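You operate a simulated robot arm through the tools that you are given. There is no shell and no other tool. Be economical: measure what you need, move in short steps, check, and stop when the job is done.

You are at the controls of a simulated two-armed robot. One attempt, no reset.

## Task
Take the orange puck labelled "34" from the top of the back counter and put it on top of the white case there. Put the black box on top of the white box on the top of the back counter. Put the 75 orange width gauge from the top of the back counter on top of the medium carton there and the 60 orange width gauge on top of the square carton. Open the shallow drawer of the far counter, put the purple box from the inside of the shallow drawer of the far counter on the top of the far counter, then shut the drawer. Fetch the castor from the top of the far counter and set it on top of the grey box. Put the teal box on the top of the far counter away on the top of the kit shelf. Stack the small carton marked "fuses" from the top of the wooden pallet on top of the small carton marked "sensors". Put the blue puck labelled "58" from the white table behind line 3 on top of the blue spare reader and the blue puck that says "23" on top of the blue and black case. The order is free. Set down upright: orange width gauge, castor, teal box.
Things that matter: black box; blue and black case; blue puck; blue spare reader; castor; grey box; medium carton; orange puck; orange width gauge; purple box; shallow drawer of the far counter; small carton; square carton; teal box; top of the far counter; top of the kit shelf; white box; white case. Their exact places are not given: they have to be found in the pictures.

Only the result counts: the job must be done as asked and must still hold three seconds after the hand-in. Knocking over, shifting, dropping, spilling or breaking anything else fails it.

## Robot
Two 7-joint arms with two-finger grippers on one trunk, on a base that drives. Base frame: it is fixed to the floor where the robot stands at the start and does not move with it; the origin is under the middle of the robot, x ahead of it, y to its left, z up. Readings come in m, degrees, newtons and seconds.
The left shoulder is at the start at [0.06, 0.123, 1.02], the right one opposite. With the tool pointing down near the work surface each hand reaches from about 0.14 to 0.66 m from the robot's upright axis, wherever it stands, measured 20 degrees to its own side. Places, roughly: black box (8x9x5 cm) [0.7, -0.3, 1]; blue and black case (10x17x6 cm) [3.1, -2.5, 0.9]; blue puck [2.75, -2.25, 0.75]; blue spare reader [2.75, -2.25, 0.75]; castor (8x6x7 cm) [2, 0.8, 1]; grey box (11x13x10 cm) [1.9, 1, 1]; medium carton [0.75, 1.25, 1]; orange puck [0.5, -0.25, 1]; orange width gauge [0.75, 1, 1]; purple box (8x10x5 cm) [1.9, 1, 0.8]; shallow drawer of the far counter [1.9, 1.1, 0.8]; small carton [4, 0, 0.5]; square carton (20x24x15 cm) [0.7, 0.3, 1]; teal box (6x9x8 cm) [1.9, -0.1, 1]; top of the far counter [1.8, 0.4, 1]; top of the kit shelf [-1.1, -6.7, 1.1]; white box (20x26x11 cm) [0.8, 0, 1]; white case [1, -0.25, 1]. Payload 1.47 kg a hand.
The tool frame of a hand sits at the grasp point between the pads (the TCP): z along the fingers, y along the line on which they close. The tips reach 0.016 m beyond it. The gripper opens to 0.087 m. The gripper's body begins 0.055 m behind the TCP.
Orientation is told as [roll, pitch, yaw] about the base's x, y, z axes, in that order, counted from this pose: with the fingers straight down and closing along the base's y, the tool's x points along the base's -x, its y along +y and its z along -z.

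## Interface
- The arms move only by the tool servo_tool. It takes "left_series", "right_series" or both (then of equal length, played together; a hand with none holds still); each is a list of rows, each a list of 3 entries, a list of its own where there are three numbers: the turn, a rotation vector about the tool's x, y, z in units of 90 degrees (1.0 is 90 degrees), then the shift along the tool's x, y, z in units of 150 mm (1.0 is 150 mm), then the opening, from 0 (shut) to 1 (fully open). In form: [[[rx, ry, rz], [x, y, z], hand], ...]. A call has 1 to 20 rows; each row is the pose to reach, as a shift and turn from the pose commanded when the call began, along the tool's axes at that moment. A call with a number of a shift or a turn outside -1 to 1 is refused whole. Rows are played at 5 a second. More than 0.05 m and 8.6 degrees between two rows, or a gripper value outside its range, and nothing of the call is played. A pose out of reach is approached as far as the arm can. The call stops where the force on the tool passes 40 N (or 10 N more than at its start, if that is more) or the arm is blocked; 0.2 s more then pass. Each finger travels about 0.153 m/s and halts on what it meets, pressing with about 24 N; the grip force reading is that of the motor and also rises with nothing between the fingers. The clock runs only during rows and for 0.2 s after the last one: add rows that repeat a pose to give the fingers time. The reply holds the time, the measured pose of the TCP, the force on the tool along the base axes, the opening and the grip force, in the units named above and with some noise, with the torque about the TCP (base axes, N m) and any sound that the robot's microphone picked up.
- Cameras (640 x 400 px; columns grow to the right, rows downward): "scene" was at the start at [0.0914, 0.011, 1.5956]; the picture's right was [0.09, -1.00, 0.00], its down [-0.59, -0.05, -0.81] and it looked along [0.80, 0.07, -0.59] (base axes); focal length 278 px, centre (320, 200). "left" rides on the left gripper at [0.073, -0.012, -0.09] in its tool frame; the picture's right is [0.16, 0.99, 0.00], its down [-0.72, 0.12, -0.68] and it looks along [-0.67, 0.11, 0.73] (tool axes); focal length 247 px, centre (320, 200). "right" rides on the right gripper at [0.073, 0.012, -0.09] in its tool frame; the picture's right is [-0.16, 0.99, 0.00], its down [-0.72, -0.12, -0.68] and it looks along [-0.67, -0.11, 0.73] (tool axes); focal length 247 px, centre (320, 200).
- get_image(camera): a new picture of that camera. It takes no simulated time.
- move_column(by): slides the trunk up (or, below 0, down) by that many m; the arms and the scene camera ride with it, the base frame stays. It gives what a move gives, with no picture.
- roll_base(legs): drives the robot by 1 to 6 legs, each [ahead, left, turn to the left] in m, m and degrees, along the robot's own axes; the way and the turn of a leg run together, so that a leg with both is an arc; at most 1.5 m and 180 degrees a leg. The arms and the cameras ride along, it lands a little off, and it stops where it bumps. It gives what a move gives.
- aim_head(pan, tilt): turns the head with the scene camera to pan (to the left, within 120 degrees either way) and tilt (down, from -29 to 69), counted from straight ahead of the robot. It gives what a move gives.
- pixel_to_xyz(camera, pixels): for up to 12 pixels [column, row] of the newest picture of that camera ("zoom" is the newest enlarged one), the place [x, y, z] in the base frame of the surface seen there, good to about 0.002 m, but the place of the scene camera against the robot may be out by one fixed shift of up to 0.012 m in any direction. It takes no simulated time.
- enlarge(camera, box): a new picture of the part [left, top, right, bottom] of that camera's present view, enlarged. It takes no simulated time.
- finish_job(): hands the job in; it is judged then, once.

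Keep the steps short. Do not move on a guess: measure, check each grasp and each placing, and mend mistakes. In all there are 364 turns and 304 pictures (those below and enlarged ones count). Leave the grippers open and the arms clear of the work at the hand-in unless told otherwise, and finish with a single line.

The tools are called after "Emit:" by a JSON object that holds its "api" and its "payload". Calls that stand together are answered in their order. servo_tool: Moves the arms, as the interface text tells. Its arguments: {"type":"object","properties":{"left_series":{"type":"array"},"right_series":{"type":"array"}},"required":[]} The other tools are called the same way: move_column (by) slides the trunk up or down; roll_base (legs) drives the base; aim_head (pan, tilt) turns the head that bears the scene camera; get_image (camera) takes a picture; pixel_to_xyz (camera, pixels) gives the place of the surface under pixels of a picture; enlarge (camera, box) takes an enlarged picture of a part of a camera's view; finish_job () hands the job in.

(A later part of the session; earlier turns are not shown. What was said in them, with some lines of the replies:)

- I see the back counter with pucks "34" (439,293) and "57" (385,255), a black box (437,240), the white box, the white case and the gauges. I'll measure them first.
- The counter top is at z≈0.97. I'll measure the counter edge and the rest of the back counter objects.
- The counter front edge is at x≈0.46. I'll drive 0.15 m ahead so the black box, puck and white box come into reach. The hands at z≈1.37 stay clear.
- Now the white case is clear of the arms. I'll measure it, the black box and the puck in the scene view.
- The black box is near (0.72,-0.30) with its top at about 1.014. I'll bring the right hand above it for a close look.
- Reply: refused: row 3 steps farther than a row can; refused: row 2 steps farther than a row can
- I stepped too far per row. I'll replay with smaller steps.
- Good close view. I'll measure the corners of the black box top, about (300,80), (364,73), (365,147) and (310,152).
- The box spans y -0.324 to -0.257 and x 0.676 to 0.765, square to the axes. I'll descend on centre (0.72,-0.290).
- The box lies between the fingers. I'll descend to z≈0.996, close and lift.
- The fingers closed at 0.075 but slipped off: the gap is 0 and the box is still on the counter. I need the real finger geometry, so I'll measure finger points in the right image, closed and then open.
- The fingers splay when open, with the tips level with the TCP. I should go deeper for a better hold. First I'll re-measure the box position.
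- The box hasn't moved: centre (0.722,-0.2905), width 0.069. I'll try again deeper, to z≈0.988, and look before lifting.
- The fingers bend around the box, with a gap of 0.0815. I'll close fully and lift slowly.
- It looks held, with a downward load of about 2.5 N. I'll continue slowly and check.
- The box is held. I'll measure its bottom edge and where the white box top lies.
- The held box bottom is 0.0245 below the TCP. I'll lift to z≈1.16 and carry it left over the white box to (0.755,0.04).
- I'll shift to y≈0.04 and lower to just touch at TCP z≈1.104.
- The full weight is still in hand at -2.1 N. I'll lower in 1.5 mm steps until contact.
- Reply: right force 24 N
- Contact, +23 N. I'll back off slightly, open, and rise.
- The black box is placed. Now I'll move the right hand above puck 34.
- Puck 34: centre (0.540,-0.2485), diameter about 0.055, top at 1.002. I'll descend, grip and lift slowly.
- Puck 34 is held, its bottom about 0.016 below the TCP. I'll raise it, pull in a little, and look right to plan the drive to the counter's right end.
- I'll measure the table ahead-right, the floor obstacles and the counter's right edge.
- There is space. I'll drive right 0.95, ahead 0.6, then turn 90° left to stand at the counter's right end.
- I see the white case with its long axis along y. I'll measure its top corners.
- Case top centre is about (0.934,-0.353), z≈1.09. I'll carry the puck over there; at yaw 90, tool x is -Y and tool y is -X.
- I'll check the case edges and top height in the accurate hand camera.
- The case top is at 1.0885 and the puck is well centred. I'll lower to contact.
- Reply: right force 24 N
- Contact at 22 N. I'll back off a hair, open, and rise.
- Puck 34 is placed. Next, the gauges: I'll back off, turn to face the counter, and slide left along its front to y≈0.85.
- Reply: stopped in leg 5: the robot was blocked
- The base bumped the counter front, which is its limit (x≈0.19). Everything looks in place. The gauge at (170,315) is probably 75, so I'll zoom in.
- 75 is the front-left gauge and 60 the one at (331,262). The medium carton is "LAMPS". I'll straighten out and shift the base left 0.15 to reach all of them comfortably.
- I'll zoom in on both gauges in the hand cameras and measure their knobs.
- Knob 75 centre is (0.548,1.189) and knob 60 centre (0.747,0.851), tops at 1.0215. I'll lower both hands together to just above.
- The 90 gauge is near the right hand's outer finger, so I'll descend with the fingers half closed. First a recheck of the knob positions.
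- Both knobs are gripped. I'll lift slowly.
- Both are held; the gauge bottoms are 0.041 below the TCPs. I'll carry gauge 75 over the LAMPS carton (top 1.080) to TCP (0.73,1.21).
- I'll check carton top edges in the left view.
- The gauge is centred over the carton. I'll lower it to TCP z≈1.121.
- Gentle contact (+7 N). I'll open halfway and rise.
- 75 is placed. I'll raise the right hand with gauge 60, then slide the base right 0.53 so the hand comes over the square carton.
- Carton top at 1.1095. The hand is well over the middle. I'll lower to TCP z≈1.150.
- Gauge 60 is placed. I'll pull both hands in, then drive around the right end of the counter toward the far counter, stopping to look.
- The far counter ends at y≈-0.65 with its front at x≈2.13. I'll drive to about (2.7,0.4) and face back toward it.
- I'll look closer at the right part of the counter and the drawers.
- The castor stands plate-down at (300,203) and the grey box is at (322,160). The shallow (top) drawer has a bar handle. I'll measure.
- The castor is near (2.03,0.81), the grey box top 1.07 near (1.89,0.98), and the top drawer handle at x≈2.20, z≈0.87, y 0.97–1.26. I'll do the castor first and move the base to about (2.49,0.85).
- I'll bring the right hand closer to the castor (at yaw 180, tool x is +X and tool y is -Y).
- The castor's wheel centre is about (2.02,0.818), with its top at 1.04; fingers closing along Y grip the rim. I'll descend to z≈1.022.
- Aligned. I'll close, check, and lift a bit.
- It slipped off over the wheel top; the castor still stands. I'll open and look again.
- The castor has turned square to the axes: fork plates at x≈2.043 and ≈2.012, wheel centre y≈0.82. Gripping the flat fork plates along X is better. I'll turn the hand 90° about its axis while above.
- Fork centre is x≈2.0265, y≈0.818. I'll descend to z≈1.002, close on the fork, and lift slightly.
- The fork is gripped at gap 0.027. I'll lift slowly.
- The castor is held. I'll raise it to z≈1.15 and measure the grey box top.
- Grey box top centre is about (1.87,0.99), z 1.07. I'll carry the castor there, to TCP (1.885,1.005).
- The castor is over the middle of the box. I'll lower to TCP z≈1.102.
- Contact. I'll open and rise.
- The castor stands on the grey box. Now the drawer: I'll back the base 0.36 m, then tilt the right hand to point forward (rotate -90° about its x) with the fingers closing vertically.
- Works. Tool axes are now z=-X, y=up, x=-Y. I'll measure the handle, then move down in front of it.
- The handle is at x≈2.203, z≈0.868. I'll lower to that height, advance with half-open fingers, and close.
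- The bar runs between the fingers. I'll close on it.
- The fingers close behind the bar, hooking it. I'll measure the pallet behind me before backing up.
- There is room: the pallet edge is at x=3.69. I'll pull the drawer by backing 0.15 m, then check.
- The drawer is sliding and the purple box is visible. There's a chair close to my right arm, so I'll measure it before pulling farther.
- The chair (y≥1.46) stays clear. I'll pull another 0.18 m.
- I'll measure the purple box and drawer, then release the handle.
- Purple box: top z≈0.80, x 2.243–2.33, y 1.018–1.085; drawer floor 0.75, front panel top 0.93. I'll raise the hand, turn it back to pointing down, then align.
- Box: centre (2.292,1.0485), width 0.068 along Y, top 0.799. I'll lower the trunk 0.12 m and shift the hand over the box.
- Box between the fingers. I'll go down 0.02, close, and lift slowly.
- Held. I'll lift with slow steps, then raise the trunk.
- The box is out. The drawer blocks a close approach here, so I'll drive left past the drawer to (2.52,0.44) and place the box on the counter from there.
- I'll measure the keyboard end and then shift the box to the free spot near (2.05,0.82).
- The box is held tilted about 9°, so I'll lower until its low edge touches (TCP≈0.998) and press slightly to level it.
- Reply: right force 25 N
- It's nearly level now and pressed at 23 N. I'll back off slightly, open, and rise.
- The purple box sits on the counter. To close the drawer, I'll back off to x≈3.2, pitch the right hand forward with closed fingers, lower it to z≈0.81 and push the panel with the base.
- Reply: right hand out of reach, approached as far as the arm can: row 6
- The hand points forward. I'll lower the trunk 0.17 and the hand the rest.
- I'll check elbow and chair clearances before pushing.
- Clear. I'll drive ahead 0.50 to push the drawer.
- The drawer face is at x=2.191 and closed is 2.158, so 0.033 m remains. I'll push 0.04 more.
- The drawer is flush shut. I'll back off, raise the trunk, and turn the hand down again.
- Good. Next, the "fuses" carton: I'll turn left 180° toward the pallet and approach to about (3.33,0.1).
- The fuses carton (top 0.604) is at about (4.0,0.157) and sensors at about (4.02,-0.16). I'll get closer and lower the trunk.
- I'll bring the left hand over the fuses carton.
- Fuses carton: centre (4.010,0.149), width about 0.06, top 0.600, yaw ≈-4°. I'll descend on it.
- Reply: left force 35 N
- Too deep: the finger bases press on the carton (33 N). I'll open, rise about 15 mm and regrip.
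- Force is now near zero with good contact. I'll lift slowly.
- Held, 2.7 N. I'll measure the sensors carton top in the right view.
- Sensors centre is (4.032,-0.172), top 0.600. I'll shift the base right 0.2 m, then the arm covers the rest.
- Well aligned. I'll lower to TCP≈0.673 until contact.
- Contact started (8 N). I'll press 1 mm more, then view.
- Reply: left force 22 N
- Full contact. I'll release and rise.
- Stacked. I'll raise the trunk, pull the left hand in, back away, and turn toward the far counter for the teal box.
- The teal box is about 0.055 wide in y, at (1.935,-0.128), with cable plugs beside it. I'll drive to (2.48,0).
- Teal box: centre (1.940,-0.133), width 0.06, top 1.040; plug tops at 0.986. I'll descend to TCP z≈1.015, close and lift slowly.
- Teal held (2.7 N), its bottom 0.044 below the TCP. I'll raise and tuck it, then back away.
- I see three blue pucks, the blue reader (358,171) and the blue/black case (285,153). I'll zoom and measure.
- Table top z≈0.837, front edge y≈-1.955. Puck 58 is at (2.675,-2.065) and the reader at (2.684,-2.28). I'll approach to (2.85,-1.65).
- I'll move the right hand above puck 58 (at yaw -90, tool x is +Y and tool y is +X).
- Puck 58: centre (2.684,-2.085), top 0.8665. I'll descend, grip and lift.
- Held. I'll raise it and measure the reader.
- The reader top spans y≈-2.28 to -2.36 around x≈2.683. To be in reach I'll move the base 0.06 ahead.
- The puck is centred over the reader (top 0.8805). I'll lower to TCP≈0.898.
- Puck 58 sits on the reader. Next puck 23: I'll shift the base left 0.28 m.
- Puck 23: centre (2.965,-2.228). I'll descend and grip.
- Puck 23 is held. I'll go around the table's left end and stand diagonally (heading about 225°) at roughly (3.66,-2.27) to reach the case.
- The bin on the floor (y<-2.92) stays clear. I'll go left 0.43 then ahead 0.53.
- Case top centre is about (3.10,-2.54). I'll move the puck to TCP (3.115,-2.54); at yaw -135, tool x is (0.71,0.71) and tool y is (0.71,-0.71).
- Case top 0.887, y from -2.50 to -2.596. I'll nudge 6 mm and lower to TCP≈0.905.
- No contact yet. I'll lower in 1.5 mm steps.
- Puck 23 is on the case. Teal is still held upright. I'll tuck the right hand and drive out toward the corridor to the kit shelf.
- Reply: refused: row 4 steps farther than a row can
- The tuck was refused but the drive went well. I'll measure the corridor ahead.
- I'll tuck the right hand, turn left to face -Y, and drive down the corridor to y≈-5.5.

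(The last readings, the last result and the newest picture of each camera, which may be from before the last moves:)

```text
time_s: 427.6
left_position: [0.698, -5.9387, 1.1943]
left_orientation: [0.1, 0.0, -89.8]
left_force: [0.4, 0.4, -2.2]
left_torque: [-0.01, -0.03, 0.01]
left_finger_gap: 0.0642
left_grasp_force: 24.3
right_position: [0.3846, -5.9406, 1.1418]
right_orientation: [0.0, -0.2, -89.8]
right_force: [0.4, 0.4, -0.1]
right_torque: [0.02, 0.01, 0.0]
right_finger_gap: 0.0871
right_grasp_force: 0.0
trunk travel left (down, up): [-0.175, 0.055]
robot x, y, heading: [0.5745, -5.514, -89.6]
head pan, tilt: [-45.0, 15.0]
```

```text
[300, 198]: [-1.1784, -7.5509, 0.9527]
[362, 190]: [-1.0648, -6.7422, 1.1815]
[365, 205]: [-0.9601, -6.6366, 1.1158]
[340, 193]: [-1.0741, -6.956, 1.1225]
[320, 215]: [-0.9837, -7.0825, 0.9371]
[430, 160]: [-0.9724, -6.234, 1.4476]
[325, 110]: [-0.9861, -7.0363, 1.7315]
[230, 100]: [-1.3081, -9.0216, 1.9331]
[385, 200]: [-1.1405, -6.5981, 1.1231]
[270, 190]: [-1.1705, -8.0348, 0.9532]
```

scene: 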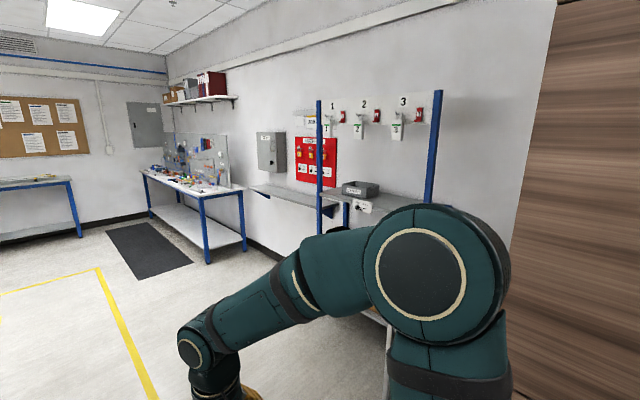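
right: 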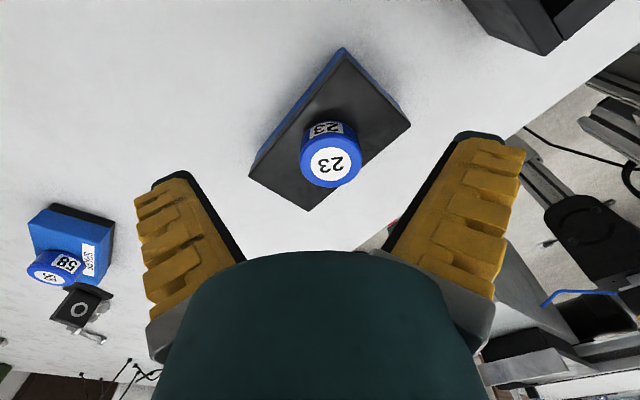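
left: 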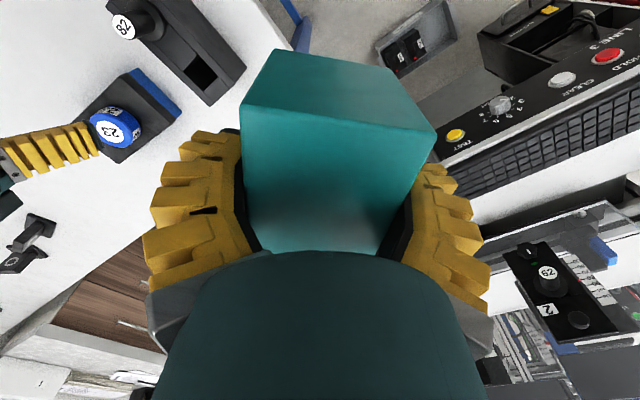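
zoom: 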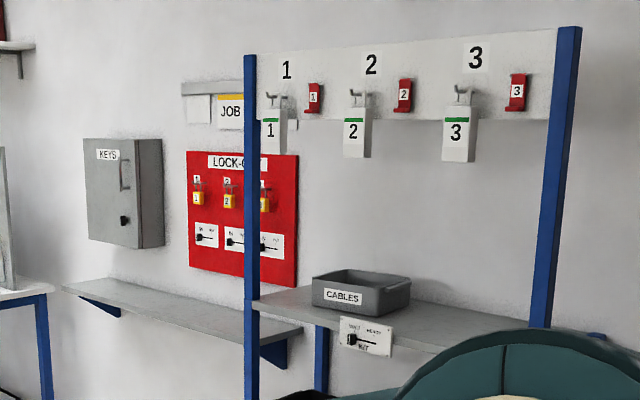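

The kit shelf is likely the shelf with the CABLES tray, at x≈-1.05, y≈-6.7, z≈1.12. I'll go on and face it.

Emit:
{"api": "roll_base", "payload": {"legs": [[1.0, 0, 0], [0, 0, -90]]}}

Emit:
{"api": "aim_head", "payload": {"pan": 0, "tilt": 25}}

Emit:
{"api": "get_image", "payload": {"camera": "scene"}}

```text
time_s: 436.6
left_position: [0.1562, -6.6474, 1.1938]
left_orientation: [0.0, 0.0, -179.7]
left_force: [-0.2, -0.3, -2.3]
left_torque: [0.02, -0.04, 0.0]
left_finger_gap: 0.0645
left_grasp_force: 23.6
right_position: [0.1525, -6.333, 1.1399]
right_orientation: [0.0, -0.3, -179.6]
right_force: [-0.4, 0.0, 0.5]
right_torque: [0.0, -0.04, 0.02]
right_finger_gap: 0.0873
right_grasp_force: 0.0
trunk travel left (down, up): [-0.175, 0.055]
robot x, y, heading: [0.5768, -6.5214, -179.6]
head pan, tilt: [-45.0, 15.0]
```

```text
time_s: 437.7
left_position: [0.1555, -6.6467, 1.1938]
left_orientation: [-0.1, 0.0, -179.5]
left_force: [0.4, 0.3, -1.8]
left_torque: [0.02, 0.01, -0.01]
left_finger_gap: 0.064
left_grasp_force: 24.4
right_position: [0.1524, -6.3331, 1.1411]
right_orientation: [0.0, -0.2, -179.5]
right_force: [0.3, -1.1, -0.6]
right_torque: [0.01, 0.02, 0.01]
right_finger_gap: 0.0872
right_grasp_force: 0.0
trunk travel left (down, up): [-0.175, 0.055]
robot x, y, heading: [0.5826, -6.5209, -179.3]
head pan, tilt: [0.0, 25.0]
```

```text
144 pictures are left
```

scene: 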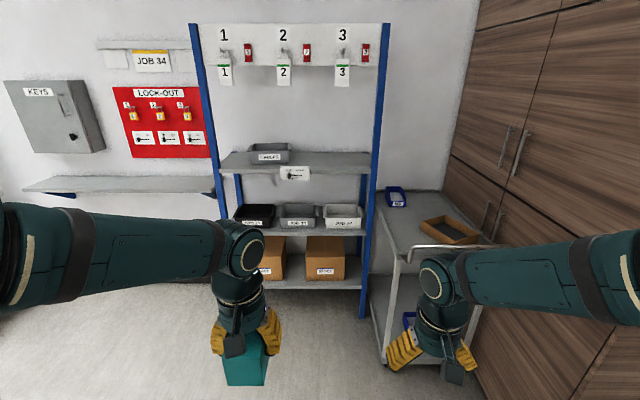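

Emit:
{"api": "enlarge", "payload": {"camera": "scene", "box": [190, 130, 390, 260]}}

Emit:
{"api": "pixel_to_xyz", "payload": {"camera": "scene", "pixels": [[230, 172], [330, 175], [360, 170], [340, 155], [265, 163], [290, 148], [385, 360], [400, 250], [335, 232], [230, 160], [120, 185], [410, 210]]}}

```text
3.08 times, centred on (290, 195) of scene
```

zoom: 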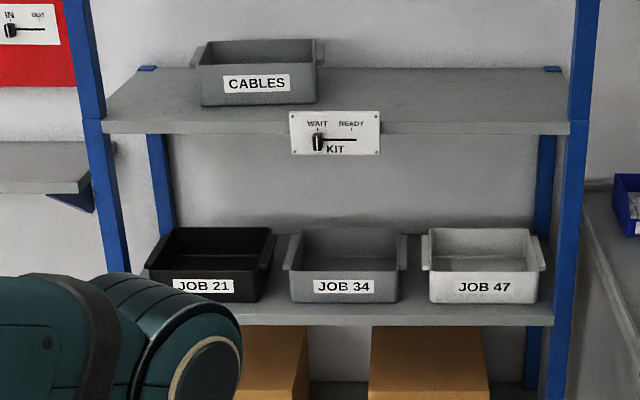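

```text
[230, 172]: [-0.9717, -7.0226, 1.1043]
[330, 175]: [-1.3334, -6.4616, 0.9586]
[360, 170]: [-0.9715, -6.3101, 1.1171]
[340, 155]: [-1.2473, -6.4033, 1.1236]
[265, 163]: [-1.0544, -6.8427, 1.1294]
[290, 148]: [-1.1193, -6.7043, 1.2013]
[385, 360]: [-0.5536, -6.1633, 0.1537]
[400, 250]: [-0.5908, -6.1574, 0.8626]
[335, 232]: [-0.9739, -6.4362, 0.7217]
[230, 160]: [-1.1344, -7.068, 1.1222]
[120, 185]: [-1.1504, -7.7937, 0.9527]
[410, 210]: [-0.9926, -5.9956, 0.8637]
```

This is the kit shelf ("KIT" sign). There is a free spot on its top near (-1.09,-6.46), z≈1.12. I'll tuck the right hand, raise the trunk, and approach.

Emit:
{"api": "servo_tool", "payload": {"right_series": [[[0, 0, 0], [0.2, 0, -0.2], 1], [[0, 0, 0], [0.4, 0, -0.4], 1], [[0, 0, 0], [0.6, 0, -0.6], 1], [[0, 0, 0], [0.8, 0, -0.8], 1], [[0, 0, 0], [0.95, 0, -0.95], 1]]}}

Emit:
{"api": "move_column", "payload": {"by": 0.05}}

Emit:
{"api": "roll_base", "payload": {"legs": [[0.9, 0, -0.5]]}}

Emit:
{"api": "get_image", "payload": {"camera": "scene"}}

```text
time_s: 438.9
left_position: [0.1556, -6.647, 1.1949]
left_orientation: [0.0, 0.1, -179.6]
left_force: [-0.9, 0.4, -1.5]
left_torque: [0.01, 0.02, 0.0]
left_finger_gap: 0.064
left_grasp_force: 24.0
right_position: [0.2953, -6.3322, 1.2841]
right_orientation: [-0.2, -0.2, -179.6]
right_force: [0.4, 0.4, -0.7]
right_torque: [0.01, 0.03, 0.02]
right_finger_gap: 0.0868
right_grasp_force: 0.1
trunk travel left (down, up): [-0.175, 0.055]
robot x, y, heading: [0.581, -6.5233, -179.5]
head pan, tilt: [0.0, 25.0]
```

```text
time_s: 439.8
left_position: [0.1556, -6.6468, 1.2439]
left_orientation: [0.0, -0.1, -179.6]
left_force: [-1.0, 0.5, -1.6]
left_torque: [0.0, 0.03, 0.0]
left_finger_gap: 0.0642
left_grasp_force: 23.8
right_position: [0.296, -6.3319, 1.334]
right_orientation: [0.0, -0.2, -179.7]
right_force: [0.1, -0.6, -1.0]
right_torque: [-0.01, 0.03, -0.02]
right_finger_gap: 0.0873
right_grasp_force: 0.1
trunk travel left (down, up): [-0.225, 0.005]
robot x, y, heading: [0.5801, -6.5233, -179.7]
head pan, tilt: [0.0, 25.0]
```

```text
time_s: 444.6
left_position: [-0.7455, -6.6503, 1.2435]
left_orientation: [0.0, 0.0, -179.9]
left_force: [-1.7, 0.0, -2.5]
left_torque: [-0.01, -0.02, -0.02]
left_finger_gap: 0.0639
left_grasp_force: 23.6
right_position: [-0.6042, -6.3355, 1.333]
right_orientation: [-0.2, -0.2, -179.9]
right_force: [-0.3, -0.6, -0.2]
right_torque: [-0.03, -0.02, 0.03]
right_finger_gap: 0.087
right_grasp_force: 0.2
trunk travel left (down, up): [-0.225, 0.005]
robot x, y, heading: [-0.3233, -6.5279, -179.6]
head pan, tilt: [0.0, 25.0]
```

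```text
142 pictures are left
```

scene: 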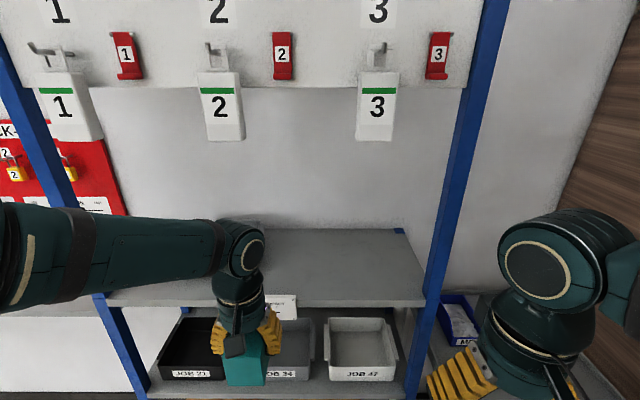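

I'll measure the hanging tags and free shelf area for clearance.

Emit:
{"api": "pixel_to_xyz", "payload": {"camera": "scene", "pixels": [[375, 135], [375, 110], [378, 50], [300, 80], [455, 200], [400, 260], [300, 250], [420, 295], [245, 225], [225, 230], [225, 130], [330, 300]]}}

Emit:
{"api": "pixel_to_xyz", "payload": {"camera": "scene", "pixels": [[220, 245], [250, 240], [265, 250], [240, 260], [240, 300]]}}

```text
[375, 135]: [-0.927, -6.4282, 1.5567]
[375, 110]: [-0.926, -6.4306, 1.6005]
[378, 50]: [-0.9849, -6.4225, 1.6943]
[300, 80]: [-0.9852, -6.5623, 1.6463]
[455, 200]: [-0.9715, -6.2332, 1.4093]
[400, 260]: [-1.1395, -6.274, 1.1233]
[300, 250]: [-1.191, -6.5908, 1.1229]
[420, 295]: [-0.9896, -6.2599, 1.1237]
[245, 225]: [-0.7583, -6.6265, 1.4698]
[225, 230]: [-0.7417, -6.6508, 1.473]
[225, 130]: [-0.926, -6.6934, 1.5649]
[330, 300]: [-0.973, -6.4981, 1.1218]
```

```text
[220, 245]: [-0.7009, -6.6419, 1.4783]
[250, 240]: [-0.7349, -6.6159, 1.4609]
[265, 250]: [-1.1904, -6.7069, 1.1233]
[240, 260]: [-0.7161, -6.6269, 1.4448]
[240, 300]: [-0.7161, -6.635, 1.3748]
```

Tags hang at x≈-0.93 with bottoms at z≈1.55; the wrist top stays near 1.44. I'll lower to TCP 1.19 (teal bottom ≈1.147), shift to y≈-6.54 between the tags, then extend forward.

Emit:
{"api": "servo_tool", "payload": {"left_series": [[[0, 0, 0], [0, -0.15, 0.08], 0], [[0, 0, 0], [0, -0.33, 0.17], 0], [[0, 0, 0], [0, -0.5, 0.26], 0], [[0, 0, 0], [0, -0.65, 0.35], 0], [[0, 0, 0], [0, -0.73, 0.35], 0], [[0, 0, 0], [-0.1, -0.73, 0.35], 0], [[0, 0, 0], [-0.3, -0.73, 0.35], 0], [[0, 0, 0], [-0.5, -0.73, 0.35], 0], [[0, 0, 0], [-0.7, -0.73, 0.35], 0], [[0, 0, 0], [-0.85, -0.73, 0.35], 0], [[0, 0, 0], [-0.95, -0.73, 0.35], 0]]}}

Emit:
{"api": "get_image", "payload": {"camera": "scene"}}

Emit:
{"api": "get_image", "payload": {"camera": "left"}}

```text
time_s: 447.0
left_position: [-0.8881, -6.5411, 1.1912]
left_orientation: [0.0, 0.0, -179.8]
left_force: [0.1, -0.7, -2.6]
left_torque: [0.0, 0.0, -0.03]
left_finger_gap: 0.064
left_grasp_force: 23.6
right_position: [-0.6056, -6.3356, 1.3331]
right_orientation: [0.0, -0.2, -179.9]
right_force: [-0.1, 0.3, 0.7]
right_torque: [0.02, 0.0, 0.02]
right_finger_gap: 0.087
right_grasp_force: 0.1
trunk travel left (down, up): [-0.225, 0.005]
robot x, y, heading: [-0.3201, -6.5293, -179.8]
head pan, tilt: [0.0, 25.0]
```

```text
141 pictures are left
```

scene: 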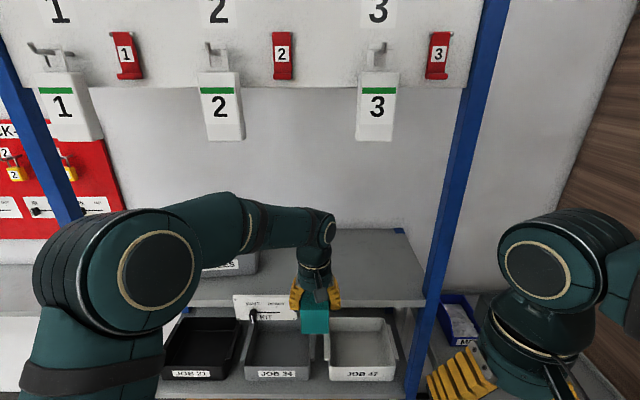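

```text
140 pictures are left
```

left: 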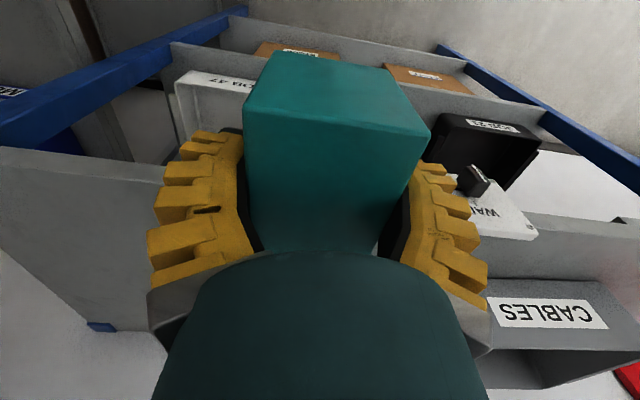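

Emit:
{"api": "pixel_to_xyz", "payload": {"camera": "left", "pixels": [[252, 108], [425, 128], [278, 58], [388, 72], [490, 290], [60, 200], [80, 170], [478, 180], [470, 205]]}}

```text
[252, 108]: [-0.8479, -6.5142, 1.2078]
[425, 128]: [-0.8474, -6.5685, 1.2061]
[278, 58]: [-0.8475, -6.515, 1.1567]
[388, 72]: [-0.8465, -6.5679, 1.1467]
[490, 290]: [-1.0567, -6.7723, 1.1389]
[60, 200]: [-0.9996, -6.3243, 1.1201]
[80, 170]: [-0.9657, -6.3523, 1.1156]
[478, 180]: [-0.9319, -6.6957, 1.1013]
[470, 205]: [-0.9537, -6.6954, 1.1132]
```

The teal box is level; its bottom is ≈1.137 (it slipped about 1 cm), the shelf is 1.120. I'll rise 1 cm and drive ahead 0.185.

Emit:
{"api": "servo_tool", "payload": {"left_series": [[[0, 0, 0], [0, 0, -0.07], 0], [[0, 0, 0], [0, 0, -0.07], 0]]}}

Emit:
{"api": "roll_base", "payload": {"legs": [[0.185, 0, 0]]}}

Emit:
{"api": "get_image", "payload": {"camera": "scene"}}

Emit:
{"api": "get_image", "payload": {"camera": "left"}}

```text
time_s: 447.6
left_position: [-0.8889, -6.54, 1.2014]
left_orientation: [-0.1, 0.0, -179.9]
left_force: [-1.3, -0.3, -1.2]
left_torque: [0.0, -0.01, -0.02]
left_finger_gap: 0.0638
left_grasp_force: 23.9
right_position: [-0.6056, -6.3362, 1.332]
right_orientation: [-0.1, -0.2, -179.9]
right_force: [0.2, -0.7, -0.2]
right_torque: [-0.03, 0.01, 0.02]
right_finger_gap: 0.0869
right_grasp_force: 0.0
trunk travel left (down, up): [-0.225, 0.005]
robot x, y, heading: [-0.3171, -6.5255, -179.9]
head pan, tilt: [0.0, 25.0]
```

```text
time_s: 449.1
left_position: [-1.0728, -6.5397, 1.2012]
left_orientation: [0.0, 0.0, -179.9]
left_force: [-0.7, 0.4, -1.5]
left_torque: [-0.02, 0.01, 0.03]
left_finger_gap: 0.0641
left_grasp_force: 24.1
right_position: [-0.7895, -6.3365, 1.3314]
right_orientation: [0.0, -0.3, -179.9]
right_force: [-0.6, -1.1, -0.5]
right_torque: [-0.01, -0.04, -0.03]
right_finger_gap: 0.0871
right_grasp_force: 0.1
trunk travel left (down, up): [-0.225, 0.005]
robot x, y, heading: [-0.5059, -6.5268, -179.9]
head pan, tilt: [0.0, 25.0]
```

```text
139 pictures are left
```

scene: 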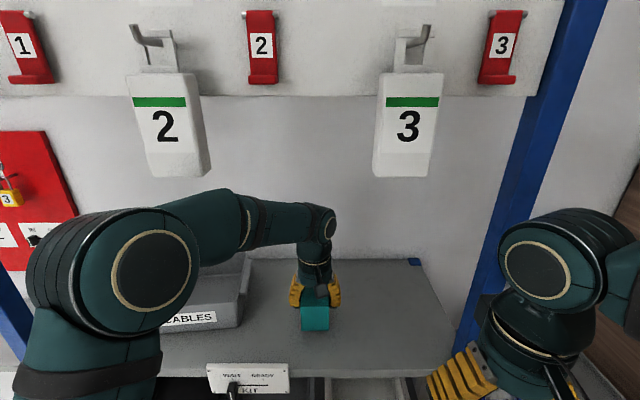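

```text
138 pictures are left
```

left: 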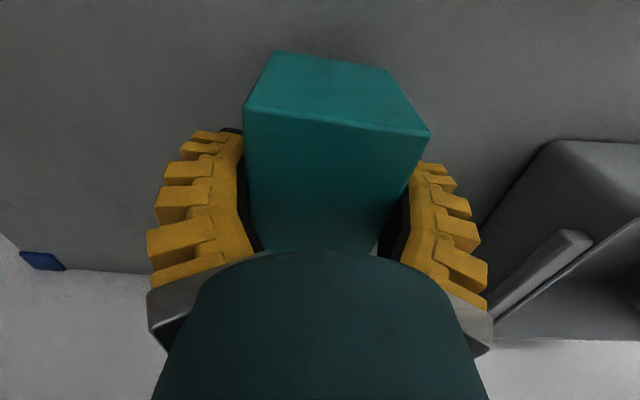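

Emit:
{"api": "pixel_to_xyz", "payload": {"camera": "left", "pixels": [[555, 245], [500, 310], [530, 165], [250, 30], [480, 270], [440, 180], [252, 108], [425, 130]]}}

```text
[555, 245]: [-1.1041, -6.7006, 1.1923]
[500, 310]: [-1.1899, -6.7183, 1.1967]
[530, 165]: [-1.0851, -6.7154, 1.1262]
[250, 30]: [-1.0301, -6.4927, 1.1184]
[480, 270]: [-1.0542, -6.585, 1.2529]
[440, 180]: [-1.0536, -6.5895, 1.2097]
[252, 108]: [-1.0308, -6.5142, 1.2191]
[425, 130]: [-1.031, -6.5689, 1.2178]
```

Clear of the tray. I'll lower about 0.030 m to contact.

Emit:
{"api": "servo_tool", "payload": {"left_series": [[[0, 0, 0], [0, 0, 0.07], 0], [[0, 0, 0], [0, 0, 0.14], 0], [[0, 0, 0], [0, 0, 0.18], 0], [[0, 0, 0], [0, 0, 0.195], 0]]}}

```text
time_s: 450.1
left_position: [-1.0713, -6.54, 1.1723]
left_orientation: [0.0, 0.0, -179.9]
left_force: [0.7, -0.2, -2.4]
left_torque: [0.02, -0.01, -0.01]
left_finger_gap: 0.0643
left_grasp_force: 23.9
right_position: [-0.7889, -6.3358, 1.3335]
right_orientation: [0.0, -0.2, -179.9]
right_force: [-0.4, -0.9, -0.4]
right_torque: [0.02, 0.0, 0.01]
right_finger_gap: 0.087
right_grasp_force: 0.1
trunk travel left (down, up): [-0.225, 0.005]
robot x, y, heading: [-0.5046, -6.5243, -179.6]
head pan, tilt: [0.0, 25.0]
```

Emit:
{"api": "servo_tool", "payload": {"left_series": [[[0, 0, 0], [0, 0, 0.012], 0], [[0, 0, 0], [0, 0, 0.024], 0], [[0, 0, 0], [0, 0, 0.036], 0]]}}

```text
time_s: 450.9
left_position: [-1.0716, -6.5406, 1.1707]
left_orientation: [-0.2, -0.4, -179.8]
left_force: [-3.2, -1.4, 24.1]
left_torque: [-0.02, 0.0, 0.02]
left_finger_gap: 0.0638
left_grasp_force: 24.4
right_position: [-0.7881, -6.3359, 1.3341]
right_orientation: [0.0, -0.3, -179.9]
right_force: [0.1, -0.1, 1.0]
right_torque: [0.01, 0.02, 0.01]
right_finger_gap: 0.087
right_grasp_force: 0.0
trunk travel left (down, up): [-0.225, 0.005]
robot x, y, heading: [-0.5028, -6.5263, -179.6]
head pan, tilt: [0.0, 25.0]
```

Contact. I'll back off a hair, open, rise 6 cm, and look.

Emit:
{"api": "servo_tool", "payload": {"left_series": [[[0, 0, 0], [0, 0, -0.015], 0], [[0, 0, 0], [0, 0, -0.015], 0.85], [[0, 0, 0], [0, 0, -0.015], 1], [[0, 0, 0], [0, 0, -0.12], 1], [[0, 0, 0], [0, 0, -0.28], 1], [[0, 0, 0], [0, 0, -0.42], 1]]}}

Emit:
{"api": "get_image", "payload": {"camera": "left"}}

Emit:
{"api": "get_image", "payload": {"camera": "scene"}}

```text
time_s: 452.3
left_position: [-1.0712, -6.541, 1.232]
left_orientation: [0.1, -0.1, -179.9]
left_force: [-0.4, -0.4, -0.3]
left_torque: [0.0, -0.02, -0.02]
left_finger_gap: 0.0871
left_grasp_force: 0.0
right_position: [-0.7875, -6.3356, 1.3322]
right_orientation: [0.0, -0.3, -179.9]
right_force: [-0.2, -0.7, -0.4]
right_torque: [0.03, 0.02, 0.03]
right_finger_gap: 0.087
right_grasp_force: 0.1
trunk travel left (down, up): [-0.225, 0.005]
robot x, y, heading: [-0.5013, -6.5271, -179.7]
head pan, tilt: [0.0, 25.0]
```

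```text
137 pictures are left
```

left: 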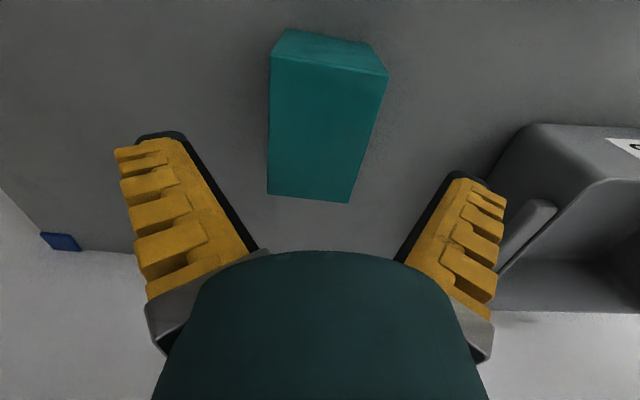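

```text
136 pictures are left
```

scene: 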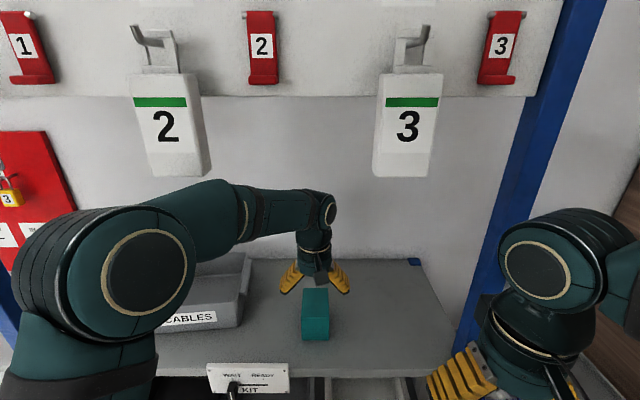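

The teal box stands upright on the kit shelf. I'll back straight out.

Emit:
{"api": "roll_base", "payload": {"legs": [[-0.5, 0, 0], [-0.58, 0, 0], [0, 0, -90], [1.5, 0, 0], [1.5, 0, 0], [1.5, 0, 0]]}}

Emit:
{"api": "aim_head", "payload": {"pan": -10, "tilt": 20}}

Emit:
{"api": "get_image", "payload": {"camera": "scene"}}

```text
time_s: 483.1
left_position: [0.5271, -1.4685, 1.2298]
left_orientation: [-0.1, 0.0, 91.4]
left_force: [-0.8, 0.1, 0.2]
left_torque: [0.02, 0.0, 0.0]
left_finger_gap: 0.087
left_grasp_force: 0.2
right_position: [0.7402, -1.7466, 1.3332]
right_orientation: [0.0, -0.3, 91.6]
right_force: [-0.4, 0.1, -0.3]
right_torque: [-0.01, -0.01, 0.03]
right_finger_gap: 0.0871
right_grasp_force: 0.0
trunk travel left (down, up): [-0.225, 0.005]
robot x, y, heading: [0.5529, -2.039, 91.7]
head pan, tilt: [0.0, 25.0]
```

```text
time_s: 483.8
left_position: [0.5274, -1.4681, 1.23]
left_orientation: [0.0, 0.0, 91.5]
left_force: [-0.4, -1.6, -0.1]
left_torque: [0.05, -0.01, 0.01]
left_finger_gap: 0.0871
left_grasp_force: 0.0
right_position: [0.7393, -1.7469, 1.333]
right_orientation: [0.0, -0.4, 91.5]
right_force: [-0.3, -1.0, 1.2]
right_torque: [-0.01, 0.01, -0.03]
right_finger_gap: 0.0871
right_grasp_force: 0.0
trunk travel left (down, up): [-0.225, 0.005]
robot x, y, heading: [0.5517, -2.0376, 91.5]
head pan, tilt: [-10.0, 20.0]
```

```text
135 pictures are left
```

scene: 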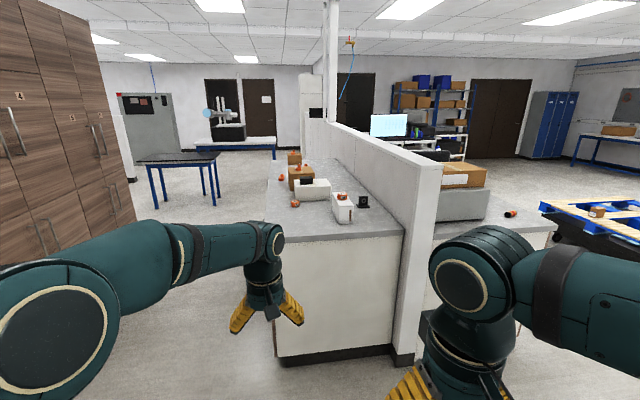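

I'll zoom in on the back counter to verify it.

Emit:
{"api": "enlarge", "payload": {"camera": "scene", "box": [265, 145, 385, 225]}}

Emit:
{"api": "enlarge", "payload": {"camera": "scene", "box": [540, 190, 640, 250]}}

```text
5.00 times, centred on (325, 185) of scene
```

zoom: 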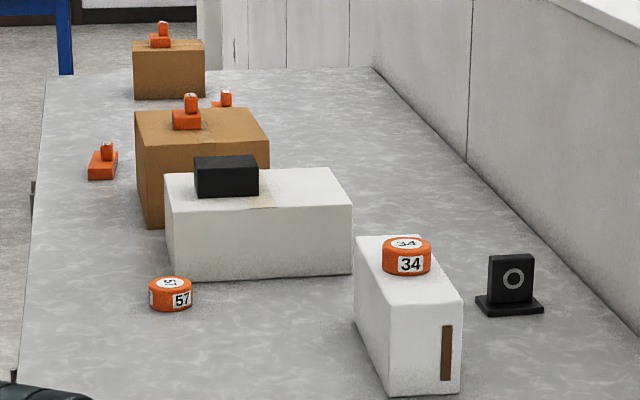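

```text
6.40 times, centred on (590, 220) of scene
```

zoom: 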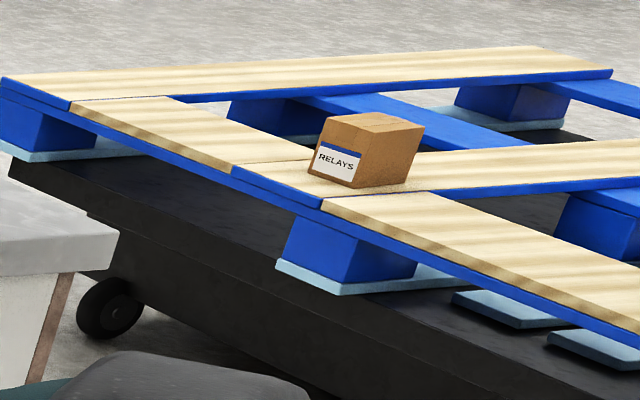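

The back counter is all as asked, and every other placement was checked when it was made. The grippers are open and the arms are clear, so I'll hand in.

Emit:
{"api": "finish_job", "payload": {}}

```text
The job is handed in.
```

All ten items were placed, stacked or put away as asked, the shallow drawer was shut, and the job was handed in; no result came back.
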